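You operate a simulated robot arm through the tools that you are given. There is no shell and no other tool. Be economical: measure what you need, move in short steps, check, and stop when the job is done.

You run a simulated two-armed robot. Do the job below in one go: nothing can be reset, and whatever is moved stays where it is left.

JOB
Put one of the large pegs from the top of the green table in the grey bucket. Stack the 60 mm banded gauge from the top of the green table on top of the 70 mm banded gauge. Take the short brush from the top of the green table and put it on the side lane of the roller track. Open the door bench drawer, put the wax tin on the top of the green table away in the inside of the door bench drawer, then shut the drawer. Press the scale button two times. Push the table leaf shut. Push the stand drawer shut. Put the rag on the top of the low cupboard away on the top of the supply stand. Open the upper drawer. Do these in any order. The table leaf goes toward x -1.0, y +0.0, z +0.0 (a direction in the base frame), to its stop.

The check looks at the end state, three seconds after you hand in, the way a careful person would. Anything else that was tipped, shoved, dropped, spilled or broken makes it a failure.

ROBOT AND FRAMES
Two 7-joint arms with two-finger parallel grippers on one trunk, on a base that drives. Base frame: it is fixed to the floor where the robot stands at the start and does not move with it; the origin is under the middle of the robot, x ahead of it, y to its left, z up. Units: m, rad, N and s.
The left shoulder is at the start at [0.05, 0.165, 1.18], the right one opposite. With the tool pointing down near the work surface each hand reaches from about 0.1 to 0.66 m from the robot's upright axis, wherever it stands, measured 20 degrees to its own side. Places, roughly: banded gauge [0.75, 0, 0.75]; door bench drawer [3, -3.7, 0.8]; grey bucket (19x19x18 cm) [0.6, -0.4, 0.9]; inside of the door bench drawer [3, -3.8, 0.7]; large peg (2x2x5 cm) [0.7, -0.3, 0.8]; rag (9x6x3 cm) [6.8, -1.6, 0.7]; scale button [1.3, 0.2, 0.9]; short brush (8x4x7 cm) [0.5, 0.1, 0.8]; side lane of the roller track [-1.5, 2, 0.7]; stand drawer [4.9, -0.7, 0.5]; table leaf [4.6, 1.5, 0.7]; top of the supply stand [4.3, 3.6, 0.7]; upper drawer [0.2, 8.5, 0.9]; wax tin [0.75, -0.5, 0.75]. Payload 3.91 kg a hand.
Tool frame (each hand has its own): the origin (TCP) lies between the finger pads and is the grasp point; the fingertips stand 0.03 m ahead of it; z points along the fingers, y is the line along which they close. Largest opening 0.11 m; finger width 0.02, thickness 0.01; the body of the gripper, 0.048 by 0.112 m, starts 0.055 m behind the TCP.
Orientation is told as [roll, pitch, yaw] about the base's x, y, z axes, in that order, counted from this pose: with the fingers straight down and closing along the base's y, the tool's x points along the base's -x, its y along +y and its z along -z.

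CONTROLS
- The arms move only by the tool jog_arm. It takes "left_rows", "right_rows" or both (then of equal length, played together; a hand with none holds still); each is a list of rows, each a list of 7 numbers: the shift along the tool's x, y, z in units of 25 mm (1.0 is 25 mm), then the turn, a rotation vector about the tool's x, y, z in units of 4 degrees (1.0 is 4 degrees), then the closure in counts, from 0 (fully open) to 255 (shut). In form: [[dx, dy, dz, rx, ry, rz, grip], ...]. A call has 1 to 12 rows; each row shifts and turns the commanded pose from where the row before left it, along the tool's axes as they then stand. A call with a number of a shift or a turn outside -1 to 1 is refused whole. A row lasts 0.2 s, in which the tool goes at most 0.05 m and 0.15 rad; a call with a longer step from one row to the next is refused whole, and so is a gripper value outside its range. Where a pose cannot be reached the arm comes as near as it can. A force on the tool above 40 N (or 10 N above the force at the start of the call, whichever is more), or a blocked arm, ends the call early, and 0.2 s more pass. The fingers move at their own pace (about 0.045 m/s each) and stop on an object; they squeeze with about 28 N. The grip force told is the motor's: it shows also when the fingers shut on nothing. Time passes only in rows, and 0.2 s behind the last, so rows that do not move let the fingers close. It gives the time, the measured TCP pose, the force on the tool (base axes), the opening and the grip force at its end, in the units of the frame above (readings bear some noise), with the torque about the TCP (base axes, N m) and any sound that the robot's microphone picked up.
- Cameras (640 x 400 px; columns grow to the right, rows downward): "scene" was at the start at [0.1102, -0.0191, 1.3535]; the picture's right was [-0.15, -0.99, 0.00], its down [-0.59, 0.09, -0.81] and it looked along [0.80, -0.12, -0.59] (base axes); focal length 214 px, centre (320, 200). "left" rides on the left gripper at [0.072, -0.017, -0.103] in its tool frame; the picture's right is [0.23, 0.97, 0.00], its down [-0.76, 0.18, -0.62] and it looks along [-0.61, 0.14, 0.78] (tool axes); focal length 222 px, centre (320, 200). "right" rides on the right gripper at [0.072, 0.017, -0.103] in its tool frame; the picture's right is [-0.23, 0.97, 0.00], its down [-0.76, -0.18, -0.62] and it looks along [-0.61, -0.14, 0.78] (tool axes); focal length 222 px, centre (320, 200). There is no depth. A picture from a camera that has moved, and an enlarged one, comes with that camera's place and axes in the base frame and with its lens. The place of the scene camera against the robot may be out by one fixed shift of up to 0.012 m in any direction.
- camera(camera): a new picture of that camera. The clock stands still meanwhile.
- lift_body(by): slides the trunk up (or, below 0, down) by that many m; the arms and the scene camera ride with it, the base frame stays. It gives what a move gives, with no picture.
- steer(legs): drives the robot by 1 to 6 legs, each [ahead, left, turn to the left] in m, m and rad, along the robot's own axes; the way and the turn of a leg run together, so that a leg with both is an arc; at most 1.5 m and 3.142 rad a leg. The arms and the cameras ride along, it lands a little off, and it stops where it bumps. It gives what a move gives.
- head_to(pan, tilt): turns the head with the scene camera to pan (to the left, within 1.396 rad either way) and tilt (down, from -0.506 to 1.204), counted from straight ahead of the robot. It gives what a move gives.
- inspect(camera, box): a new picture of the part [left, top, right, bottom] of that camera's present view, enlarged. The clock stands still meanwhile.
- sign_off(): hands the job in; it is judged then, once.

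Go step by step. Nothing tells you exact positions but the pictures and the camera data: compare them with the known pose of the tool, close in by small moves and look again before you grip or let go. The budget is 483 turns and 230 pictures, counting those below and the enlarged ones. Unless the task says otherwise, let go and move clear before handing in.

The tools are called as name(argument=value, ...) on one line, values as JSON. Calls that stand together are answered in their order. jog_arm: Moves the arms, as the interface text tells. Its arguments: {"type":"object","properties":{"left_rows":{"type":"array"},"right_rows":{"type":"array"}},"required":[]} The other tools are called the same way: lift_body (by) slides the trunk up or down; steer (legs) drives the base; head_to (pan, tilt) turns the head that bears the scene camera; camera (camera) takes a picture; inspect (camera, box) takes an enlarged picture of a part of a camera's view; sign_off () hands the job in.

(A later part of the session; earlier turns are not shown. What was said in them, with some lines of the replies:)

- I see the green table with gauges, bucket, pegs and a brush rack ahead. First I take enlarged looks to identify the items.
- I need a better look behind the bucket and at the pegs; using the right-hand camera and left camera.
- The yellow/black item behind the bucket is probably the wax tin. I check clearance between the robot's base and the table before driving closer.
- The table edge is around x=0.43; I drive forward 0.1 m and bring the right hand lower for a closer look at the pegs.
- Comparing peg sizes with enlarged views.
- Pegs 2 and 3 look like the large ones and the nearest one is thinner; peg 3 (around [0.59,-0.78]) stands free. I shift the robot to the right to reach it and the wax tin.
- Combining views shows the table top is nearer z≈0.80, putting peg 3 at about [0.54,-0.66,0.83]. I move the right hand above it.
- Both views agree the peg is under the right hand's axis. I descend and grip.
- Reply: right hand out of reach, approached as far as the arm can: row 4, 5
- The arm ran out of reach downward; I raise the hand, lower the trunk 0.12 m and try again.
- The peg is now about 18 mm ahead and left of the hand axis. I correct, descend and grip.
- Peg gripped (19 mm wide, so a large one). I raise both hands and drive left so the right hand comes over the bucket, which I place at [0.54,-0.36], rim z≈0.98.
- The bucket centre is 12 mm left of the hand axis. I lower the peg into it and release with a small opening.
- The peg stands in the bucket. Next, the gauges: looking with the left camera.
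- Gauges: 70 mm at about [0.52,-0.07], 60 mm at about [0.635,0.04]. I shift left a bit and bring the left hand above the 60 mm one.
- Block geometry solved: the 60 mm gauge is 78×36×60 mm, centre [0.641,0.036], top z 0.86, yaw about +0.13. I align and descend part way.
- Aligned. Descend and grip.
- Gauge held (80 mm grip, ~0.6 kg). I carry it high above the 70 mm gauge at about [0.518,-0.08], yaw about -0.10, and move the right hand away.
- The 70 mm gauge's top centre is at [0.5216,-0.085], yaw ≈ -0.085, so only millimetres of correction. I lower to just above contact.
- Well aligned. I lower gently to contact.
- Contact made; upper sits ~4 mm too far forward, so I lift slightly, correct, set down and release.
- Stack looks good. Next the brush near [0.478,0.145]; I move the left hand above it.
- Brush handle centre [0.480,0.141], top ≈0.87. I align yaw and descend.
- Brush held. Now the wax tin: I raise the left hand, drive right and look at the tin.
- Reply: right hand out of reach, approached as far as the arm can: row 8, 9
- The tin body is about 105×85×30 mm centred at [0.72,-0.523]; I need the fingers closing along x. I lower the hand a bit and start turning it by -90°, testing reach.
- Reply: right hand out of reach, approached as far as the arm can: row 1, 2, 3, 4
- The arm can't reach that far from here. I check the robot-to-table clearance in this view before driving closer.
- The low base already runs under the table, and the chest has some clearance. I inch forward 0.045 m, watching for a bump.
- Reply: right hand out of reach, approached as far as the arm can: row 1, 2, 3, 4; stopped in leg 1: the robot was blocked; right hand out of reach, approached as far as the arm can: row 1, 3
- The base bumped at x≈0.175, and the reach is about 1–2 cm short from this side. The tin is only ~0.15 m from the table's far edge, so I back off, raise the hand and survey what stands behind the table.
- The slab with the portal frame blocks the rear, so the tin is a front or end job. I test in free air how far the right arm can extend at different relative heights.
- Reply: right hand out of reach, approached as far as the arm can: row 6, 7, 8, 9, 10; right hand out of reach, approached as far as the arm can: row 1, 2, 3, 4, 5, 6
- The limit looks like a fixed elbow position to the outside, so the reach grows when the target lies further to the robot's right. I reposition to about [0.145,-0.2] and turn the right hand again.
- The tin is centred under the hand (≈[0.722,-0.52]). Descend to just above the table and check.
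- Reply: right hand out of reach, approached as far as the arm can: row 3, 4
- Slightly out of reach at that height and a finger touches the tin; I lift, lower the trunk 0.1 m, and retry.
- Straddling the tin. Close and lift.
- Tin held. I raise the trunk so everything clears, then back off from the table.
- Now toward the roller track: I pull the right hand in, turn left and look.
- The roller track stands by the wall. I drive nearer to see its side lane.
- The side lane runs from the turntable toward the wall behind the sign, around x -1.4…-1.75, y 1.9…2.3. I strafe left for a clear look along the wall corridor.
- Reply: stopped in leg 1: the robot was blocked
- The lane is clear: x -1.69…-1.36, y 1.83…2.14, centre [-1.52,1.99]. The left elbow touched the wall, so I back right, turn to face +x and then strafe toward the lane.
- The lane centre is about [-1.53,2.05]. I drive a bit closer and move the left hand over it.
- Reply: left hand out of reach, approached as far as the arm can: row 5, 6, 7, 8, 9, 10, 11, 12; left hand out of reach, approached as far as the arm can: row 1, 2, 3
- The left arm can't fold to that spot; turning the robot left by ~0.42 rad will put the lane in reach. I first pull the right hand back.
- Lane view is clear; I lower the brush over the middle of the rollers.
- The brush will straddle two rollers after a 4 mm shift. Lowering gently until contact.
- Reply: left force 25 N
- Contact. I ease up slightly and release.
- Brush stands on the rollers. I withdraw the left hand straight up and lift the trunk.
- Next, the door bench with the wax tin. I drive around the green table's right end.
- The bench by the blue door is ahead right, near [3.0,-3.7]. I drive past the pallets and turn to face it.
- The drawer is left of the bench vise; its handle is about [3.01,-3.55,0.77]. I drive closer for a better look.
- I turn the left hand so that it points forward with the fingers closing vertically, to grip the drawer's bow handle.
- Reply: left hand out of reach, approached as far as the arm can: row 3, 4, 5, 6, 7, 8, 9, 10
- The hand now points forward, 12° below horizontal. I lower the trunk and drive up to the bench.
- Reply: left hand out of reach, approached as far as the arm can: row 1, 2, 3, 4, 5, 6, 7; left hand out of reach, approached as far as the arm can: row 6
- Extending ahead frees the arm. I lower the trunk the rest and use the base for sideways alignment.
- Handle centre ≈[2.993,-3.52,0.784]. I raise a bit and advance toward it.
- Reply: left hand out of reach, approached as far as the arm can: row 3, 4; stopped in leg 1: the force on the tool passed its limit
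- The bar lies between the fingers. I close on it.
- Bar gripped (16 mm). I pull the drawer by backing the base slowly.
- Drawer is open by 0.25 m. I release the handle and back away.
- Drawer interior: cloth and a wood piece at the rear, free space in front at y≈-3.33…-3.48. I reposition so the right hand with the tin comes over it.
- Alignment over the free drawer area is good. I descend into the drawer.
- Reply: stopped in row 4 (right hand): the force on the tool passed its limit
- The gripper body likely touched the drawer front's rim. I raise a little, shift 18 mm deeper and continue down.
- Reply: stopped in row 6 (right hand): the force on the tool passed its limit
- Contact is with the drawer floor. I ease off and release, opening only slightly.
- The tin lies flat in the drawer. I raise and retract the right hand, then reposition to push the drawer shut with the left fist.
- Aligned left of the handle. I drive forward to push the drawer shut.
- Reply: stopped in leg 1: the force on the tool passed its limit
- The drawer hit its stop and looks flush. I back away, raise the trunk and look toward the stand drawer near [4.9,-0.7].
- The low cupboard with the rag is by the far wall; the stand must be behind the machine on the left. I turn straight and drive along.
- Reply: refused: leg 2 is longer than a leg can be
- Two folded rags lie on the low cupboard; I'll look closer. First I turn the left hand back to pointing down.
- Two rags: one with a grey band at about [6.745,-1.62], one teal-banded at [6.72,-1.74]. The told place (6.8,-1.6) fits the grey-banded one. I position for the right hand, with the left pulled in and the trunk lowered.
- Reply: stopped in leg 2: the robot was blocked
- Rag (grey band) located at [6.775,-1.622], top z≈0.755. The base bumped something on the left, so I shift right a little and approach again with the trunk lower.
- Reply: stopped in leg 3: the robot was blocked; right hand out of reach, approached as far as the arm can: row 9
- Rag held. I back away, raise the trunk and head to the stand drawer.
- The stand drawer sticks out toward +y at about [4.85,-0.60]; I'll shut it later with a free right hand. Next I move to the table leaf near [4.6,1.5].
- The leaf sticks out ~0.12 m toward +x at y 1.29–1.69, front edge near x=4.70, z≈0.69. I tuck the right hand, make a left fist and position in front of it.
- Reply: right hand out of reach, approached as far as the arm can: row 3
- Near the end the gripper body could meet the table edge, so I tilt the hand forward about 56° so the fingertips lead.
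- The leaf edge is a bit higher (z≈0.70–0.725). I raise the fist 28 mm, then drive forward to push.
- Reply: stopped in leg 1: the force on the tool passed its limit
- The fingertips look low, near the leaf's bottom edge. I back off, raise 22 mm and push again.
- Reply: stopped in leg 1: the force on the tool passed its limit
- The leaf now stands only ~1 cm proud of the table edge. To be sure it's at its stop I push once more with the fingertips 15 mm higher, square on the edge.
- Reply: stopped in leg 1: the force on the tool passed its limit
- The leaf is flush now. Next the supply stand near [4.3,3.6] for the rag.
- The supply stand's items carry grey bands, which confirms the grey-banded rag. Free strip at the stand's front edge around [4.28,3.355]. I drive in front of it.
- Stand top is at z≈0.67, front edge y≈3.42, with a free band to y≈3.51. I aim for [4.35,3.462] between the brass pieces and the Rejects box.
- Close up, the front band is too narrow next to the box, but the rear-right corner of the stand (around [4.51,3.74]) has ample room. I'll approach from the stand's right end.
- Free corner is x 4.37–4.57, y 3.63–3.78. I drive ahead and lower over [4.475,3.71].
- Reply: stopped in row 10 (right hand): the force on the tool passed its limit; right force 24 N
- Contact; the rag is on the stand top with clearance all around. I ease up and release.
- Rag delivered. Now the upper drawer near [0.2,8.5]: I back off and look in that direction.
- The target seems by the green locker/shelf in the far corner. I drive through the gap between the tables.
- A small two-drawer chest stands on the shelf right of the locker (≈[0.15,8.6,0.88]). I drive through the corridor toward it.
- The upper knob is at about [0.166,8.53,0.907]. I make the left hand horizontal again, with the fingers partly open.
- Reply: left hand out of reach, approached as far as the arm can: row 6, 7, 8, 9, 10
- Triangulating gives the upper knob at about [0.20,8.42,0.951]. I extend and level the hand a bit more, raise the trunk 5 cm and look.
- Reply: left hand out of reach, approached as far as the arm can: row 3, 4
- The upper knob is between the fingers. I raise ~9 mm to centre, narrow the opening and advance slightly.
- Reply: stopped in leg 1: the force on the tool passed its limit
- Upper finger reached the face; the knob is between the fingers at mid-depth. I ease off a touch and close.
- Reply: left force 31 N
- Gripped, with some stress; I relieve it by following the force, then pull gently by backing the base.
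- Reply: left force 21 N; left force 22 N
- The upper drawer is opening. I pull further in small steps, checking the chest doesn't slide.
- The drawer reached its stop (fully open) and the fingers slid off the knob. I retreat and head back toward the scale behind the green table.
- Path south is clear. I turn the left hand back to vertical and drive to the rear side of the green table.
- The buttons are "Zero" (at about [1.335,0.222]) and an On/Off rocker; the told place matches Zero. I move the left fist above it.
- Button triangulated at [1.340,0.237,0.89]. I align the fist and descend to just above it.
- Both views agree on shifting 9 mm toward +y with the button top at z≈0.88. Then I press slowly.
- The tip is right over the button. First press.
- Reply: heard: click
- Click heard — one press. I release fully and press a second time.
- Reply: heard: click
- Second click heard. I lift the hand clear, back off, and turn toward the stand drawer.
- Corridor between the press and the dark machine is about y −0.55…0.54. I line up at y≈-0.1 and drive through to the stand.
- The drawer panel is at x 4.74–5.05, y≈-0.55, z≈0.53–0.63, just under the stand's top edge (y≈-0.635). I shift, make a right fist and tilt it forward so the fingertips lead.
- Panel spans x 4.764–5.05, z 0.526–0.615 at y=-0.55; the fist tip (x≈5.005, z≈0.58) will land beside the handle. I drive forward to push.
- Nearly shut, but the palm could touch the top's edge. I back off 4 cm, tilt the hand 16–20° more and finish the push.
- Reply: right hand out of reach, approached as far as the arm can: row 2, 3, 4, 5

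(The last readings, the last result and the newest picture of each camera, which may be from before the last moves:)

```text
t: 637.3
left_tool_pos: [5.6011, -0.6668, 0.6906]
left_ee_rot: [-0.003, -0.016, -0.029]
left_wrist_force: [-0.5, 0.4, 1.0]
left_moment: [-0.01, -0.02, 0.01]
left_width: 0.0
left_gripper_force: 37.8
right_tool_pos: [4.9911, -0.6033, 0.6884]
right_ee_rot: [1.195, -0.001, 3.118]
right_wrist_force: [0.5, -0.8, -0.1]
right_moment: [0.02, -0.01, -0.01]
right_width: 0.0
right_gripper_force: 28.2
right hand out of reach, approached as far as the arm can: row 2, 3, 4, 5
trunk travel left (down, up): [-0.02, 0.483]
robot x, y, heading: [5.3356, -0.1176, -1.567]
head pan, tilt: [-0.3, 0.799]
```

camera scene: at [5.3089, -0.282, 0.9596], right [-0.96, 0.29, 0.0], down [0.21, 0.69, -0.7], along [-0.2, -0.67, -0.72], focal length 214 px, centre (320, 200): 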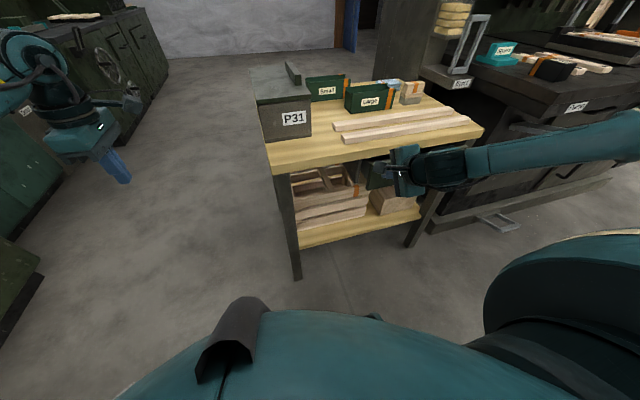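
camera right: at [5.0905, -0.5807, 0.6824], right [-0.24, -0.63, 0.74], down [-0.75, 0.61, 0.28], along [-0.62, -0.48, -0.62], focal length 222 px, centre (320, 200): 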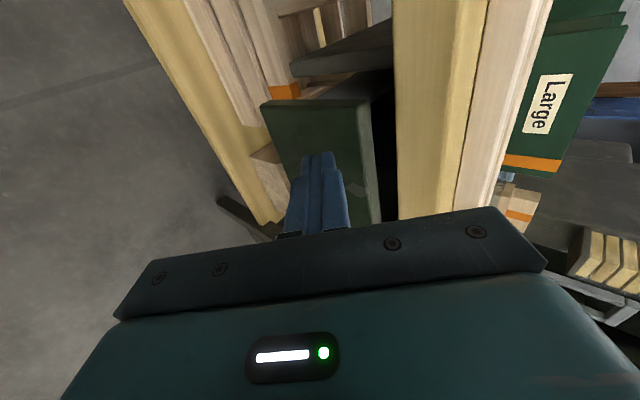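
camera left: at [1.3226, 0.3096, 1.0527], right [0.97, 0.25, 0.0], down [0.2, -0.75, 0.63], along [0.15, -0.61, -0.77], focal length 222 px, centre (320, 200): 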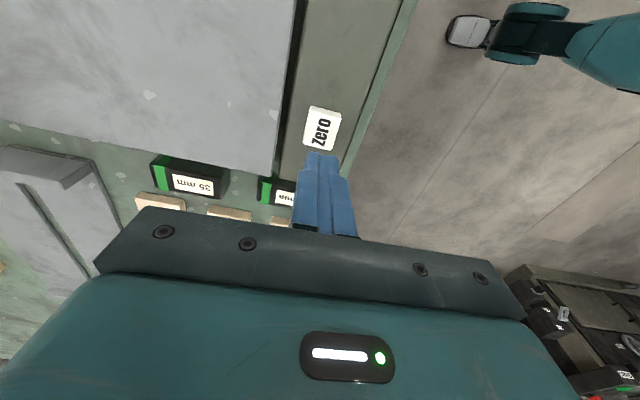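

That tilt isn't reachable so low. Instead I'll push on the bow handle's bar, which sits ~35 mm in front of the panel, with the former tilt.

steer(legs=[[-0.1, 0.0, 0]])

jog_arm(right_rows=[[0, 0, 0, 1, 0, 0, 255], [0, 0, 0, 1, 0, 0, 255], [0, 0, 0, 1, 0, 0, 255], [0, 0, 0, 1, 0, 0, 255], [-0.8, -0.763, 0.582, 0, 0, 0, 255], [-0.8, -0.763, 0.582, 0, 0, 0, 255], [-0.8, -0.763, 0.582, 0, 0, 0, 255], [-0.8, -0.763, 0.582, 0, 0, 0, 255]])

camera(camera="right")

```text
t: 638.4
left_tool_pos: [5.6015, -0.5657, 0.6901]
left_ee_rot: [0.0, -0.017, -0.028]
left_wrist_force: [0.0, 1.3, 0.0]
left_moment: [-0.03, 0.01, 0.04]
left_width: 0.0003
left_gripper_force: 37.9
right_tool_pos: [4.9917, -0.504, 0.6883]
right_ee_rot: [1.195, -0.002, 3.118]
right_wrist_force: [-0.3, -0.5, 0.3]
right_moment: [0.0, -0.01, 0.02]
right_width: 0.0
right_gripper_force: 27.9
trunk travel left (down, up): [-0.02, 0.483]
robot x, y, heading: [5.3368, -0.0195, -1.56]
head pan, tilt: [-0.3, 0.799]
```

```text
t: 640.2
left_tool_pos: [5.6015, -0.5669, 0.6888]
left_ee_rot: [-0.001, -0.017, -0.029]
left_wrist_force: [-0.1, -0.5, 1.0]
left_moment: [0.0, -0.01, 0.03]
left_width: 0.0
left_gripper_force: 37.7
right_tool_pos: [4.9134, -0.5016, 0.5925]
right_ee_rot: [0.915, -0.002, 3.12]
right_wrist_force: [-0.2, -0.5, -0.7]
right_moment: [0.01, 0.04, 0.01]
right_width: 0.0
right_gripper_force: 27.9
trunk travel left (down, up): [-0.02, 0.483]
robot x, y, heading: [5.3339, -0.0176, -1.564]
head pan, tilt: [-0.3, 0.799]
```

```text
27 pictures are left
camera right: at [4.9867, -0.4317, 0.6698], right [-0.24, -0.59, 0.77], down [-0.75, 0.62, 0.24], along [-0.62, -0.52, -0.59], focal length 222 px, centre (320, 200)
```

right: 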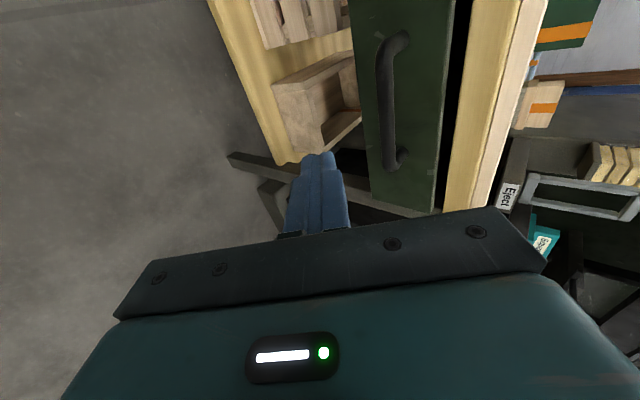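

The fist lines up with the bar (x 4.913, z ≈0.57). Pushing.

steer(legs=[[0.13, 0.0, 0]])

camera(camera="right")

```text
t: 641.5
left_tool_pos: [5.5992, -0.6934, 0.6905]
left_ee_rot: [-0.002, -0.015, -0.031]
left_wrist_force: [0.3, 0.6, 0.2]
left_moment: [0.01, 0.02, 0.0]
left_width: 0.0002
left_gripper_force: 37.7
right_tool_pos: [4.91, -0.6256, 0.594]
right_ee_rot: [0.917, -0.003, 3.113]
right_wrist_force: [-0.4, 0.3, -0.1]
right_moment: [0.0, -0.01, -0.01]
right_width: 0.0
right_gripper_force: 28.2
trunk travel left (down, up): [-0.02, 0.483]
robot x, y, heading: [5.3337, -0.144, -1.563]
head pan, tilt: [-0.3, 0.799]
```

```text
26 pictures are left
camera right: at [4.9858, -0.5562, 0.6697], right [-0.24, -0.59, 0.77], down [-0.74, 0.62, 0.24], along [-0.62, -0.52, -0.59], focal length 222 px, centre (320, 200)
```

right: 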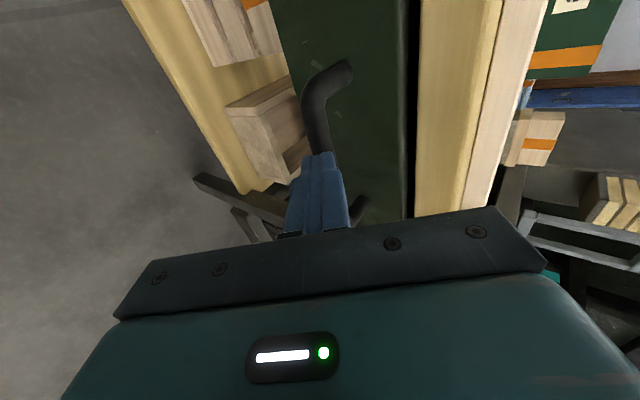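

steer(legs=[[0.04, 0.0, 0]])

camera(camera="right")

```text
t: 642.4
left_tool_pos: [5.5972, -0.7165, 0.69]
left_ee_rot: [-0.001, -0.014, -0.035]
left_wrist_force: [0.0, -0.4, -0.1]
left_moment: [0.05, 0.0, 0.01]
left_width: 0.0
left_gripper_force: 37.5
right_tool_pos: [4.9108, -0.6442, 0.5954]
right_ee_rot: [0.912, -0.005, 3.11]
right_wrist_force: [-1.0, 18.3, 12.6]
right_moment: [0.11, -0.09, 0.12]
right_width: 0.0
right_gripper_force: 28.1
trunk travel left (down, up): [-0.02, 0.483]
robot x, y, heading: [5.3345, -0.1645, -1.571]
head pan, tilt: [-0.3, 0.799]
stopped in leg 1: the force on the tool passed its limit (the readings are from after the stop); the commanded pose is now the measured one
```

```text
25 pictures are left
camera right: at [4.9867, -0.5755, 0.6712], right [-0.24, -0.59, 0.77], down [-0.74, 0.63, 0.25], along [-0.63, -0.51, -0.59], focal length 222 px, centre (320, 200)
```

right: 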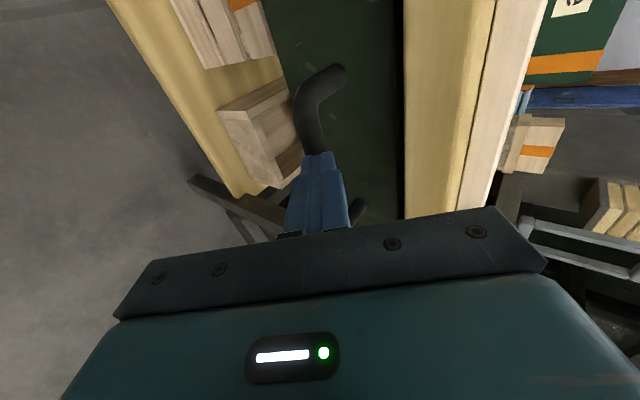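

steer(legs=[[-0.5, 0.15, 0]])

lift_body(by=0.38)

head_to(pan=-0.4, tilt=0.6)

inspect(camera="scene", box=[240, 130, 400, 240])

```text
t: 645.4
left_tool_pos: [5.7484, -0.2172, 0.6884]
left_ee_rot: [-0.001, -0.016, -0.037]
left_wrist_force: [0.6, 0.2, 0.4]
left_moment: [0.0, 0.02, 0.03]
left_width: 0.0
left_gripper_force: 37.4
right_tool_pos: [5.062, -0.1445, 0.5926]
right_ee_rot: [0.906, -0.006, 3.106]
right_wrist_force: [-0.6, 0.5, -0.1]
right_moment: [0.0, -0.04, 0.03]
right_width: 0.0
right_gripper_force: 28.4
trunk travel left (down, up): [-0.02, 0.483]
robot x, y, heading: [5.4924, 0.3299, -1.573]
head pan, tilt: [-0.3, 0.799]
```

```text
t: 649.1
left_tool_pos: [5.7494, -0.2175, 1.0682]
left_ee_rot: [0.001, -0.017, -0.035]
left_wrist_force: [0.3, -0.1, -0.3]
left_moment: [0.0, -0.02, -0.01]
left_width: 0.0
left_gripper_force: 37.7
right_tool_pos: [5.0623, -0.1443, 0.972]
right_ee_rot: [0.905, -0.005, 3.107]
right_wrist_force: [0.2, 0.2, -0.9]
right_moment: [0.0, 0.02, -0.01]
right_width: 0.0
right_gripper_force: 28.0
trunk travel left (down, up): [-0.4, 0.103]
robot x, y, heading: [5.4902, 0.3307, -1.576]
head pan, tilt: [-0.3, 0.799]
```

```text
t: 649.8
left_tool_pos: [5.7491, -0.2172, 1.0683]
left_ee_rot: [0.0, -0.018, -0.036]
left_wrist_force: [0.0, 0.5, -0.4]
left_moment: [-0.01, -0.02, 0.0]
left_width: 0.0
left_gripper_force: 37.5
right_tool_pos: [5.0615, -0.1455, 0.9719]
right_ee_rot: [0.906, -0.007, 3.106]
right_wrist_force: [-0.7, 0.5, 0.4]
right_moment: [0.02, 0.02, -0.03]
right_width: 0.0004
right_gripper_force: 27.7
trunk travel left (down, up): [-0.4, 0.103]
robot x, y, heading: [5.4888, 0.3299, -1.57]
head pan, tilt: [-0.4, 0.6]
```

```text
3.64 times, centred on (320, 185) of scene
camera zoom: at [5.4503, 0.2161, 1.3564], right [-0.92, 0.39, 0.0], down [0.22, 0.52, -0.82], along [-0.32, -0.76, -0.57], focal length 780 px, centre (320, 254)
```

zoom: 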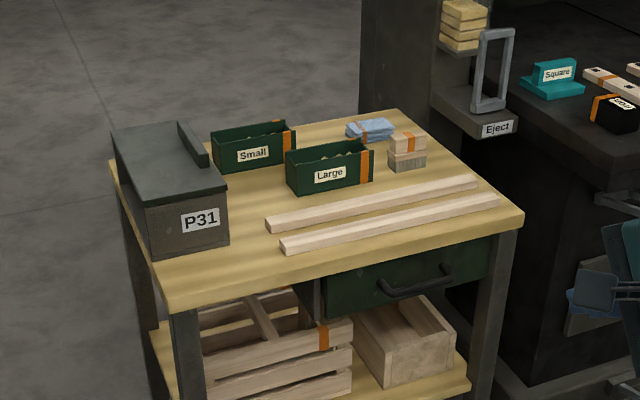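

Everything on the list is done: the stand drawer is shut, both hands are empty and clear, and the earlier steps were checked as they finished. I hand in now.

sign_off()

```text
The job is handed in.
```

I carried out all nine parts of the job and handed it in. I don't have the check's verdict.

- **Large peg:** it is standing in the grey bucket. I judged it large by its 19 mm grip width.
- **Gauges:** the 60 mm gauge is stacked on the 70 mm gauge.
- **Brush:** it stands upright on the rollers of the side lane.
- **Wax tin:** it lies flat inside the door bench drawer, and the drawer is shut to its stop.
- **Scale button:** pressed twice, with a click heard each time. There were two buttons; I used "Zero", which matched the place given, not the On/Off switch.
- **Table leaf and stand drawer:** both pushed in to their stops and look flush.
- **Rag:** two rags lay on the low cupboard. I moved the grey-banded one, because it matched the place given and the supply stand's own items have grey bands.
- **Upper drawer:** pulled fully open to its stop.

**Contact along the way:**
- The base bumped something under the green table, probably its lower shelf, and two cabinet bases by the low cupboard.
- The left elbow probably touched the wall near the roller track.
- A finger touched the wax tin before I gripped it, and the left fingers pressed the face of the small drawer chest.

I saw nothing else moved or knocked over.
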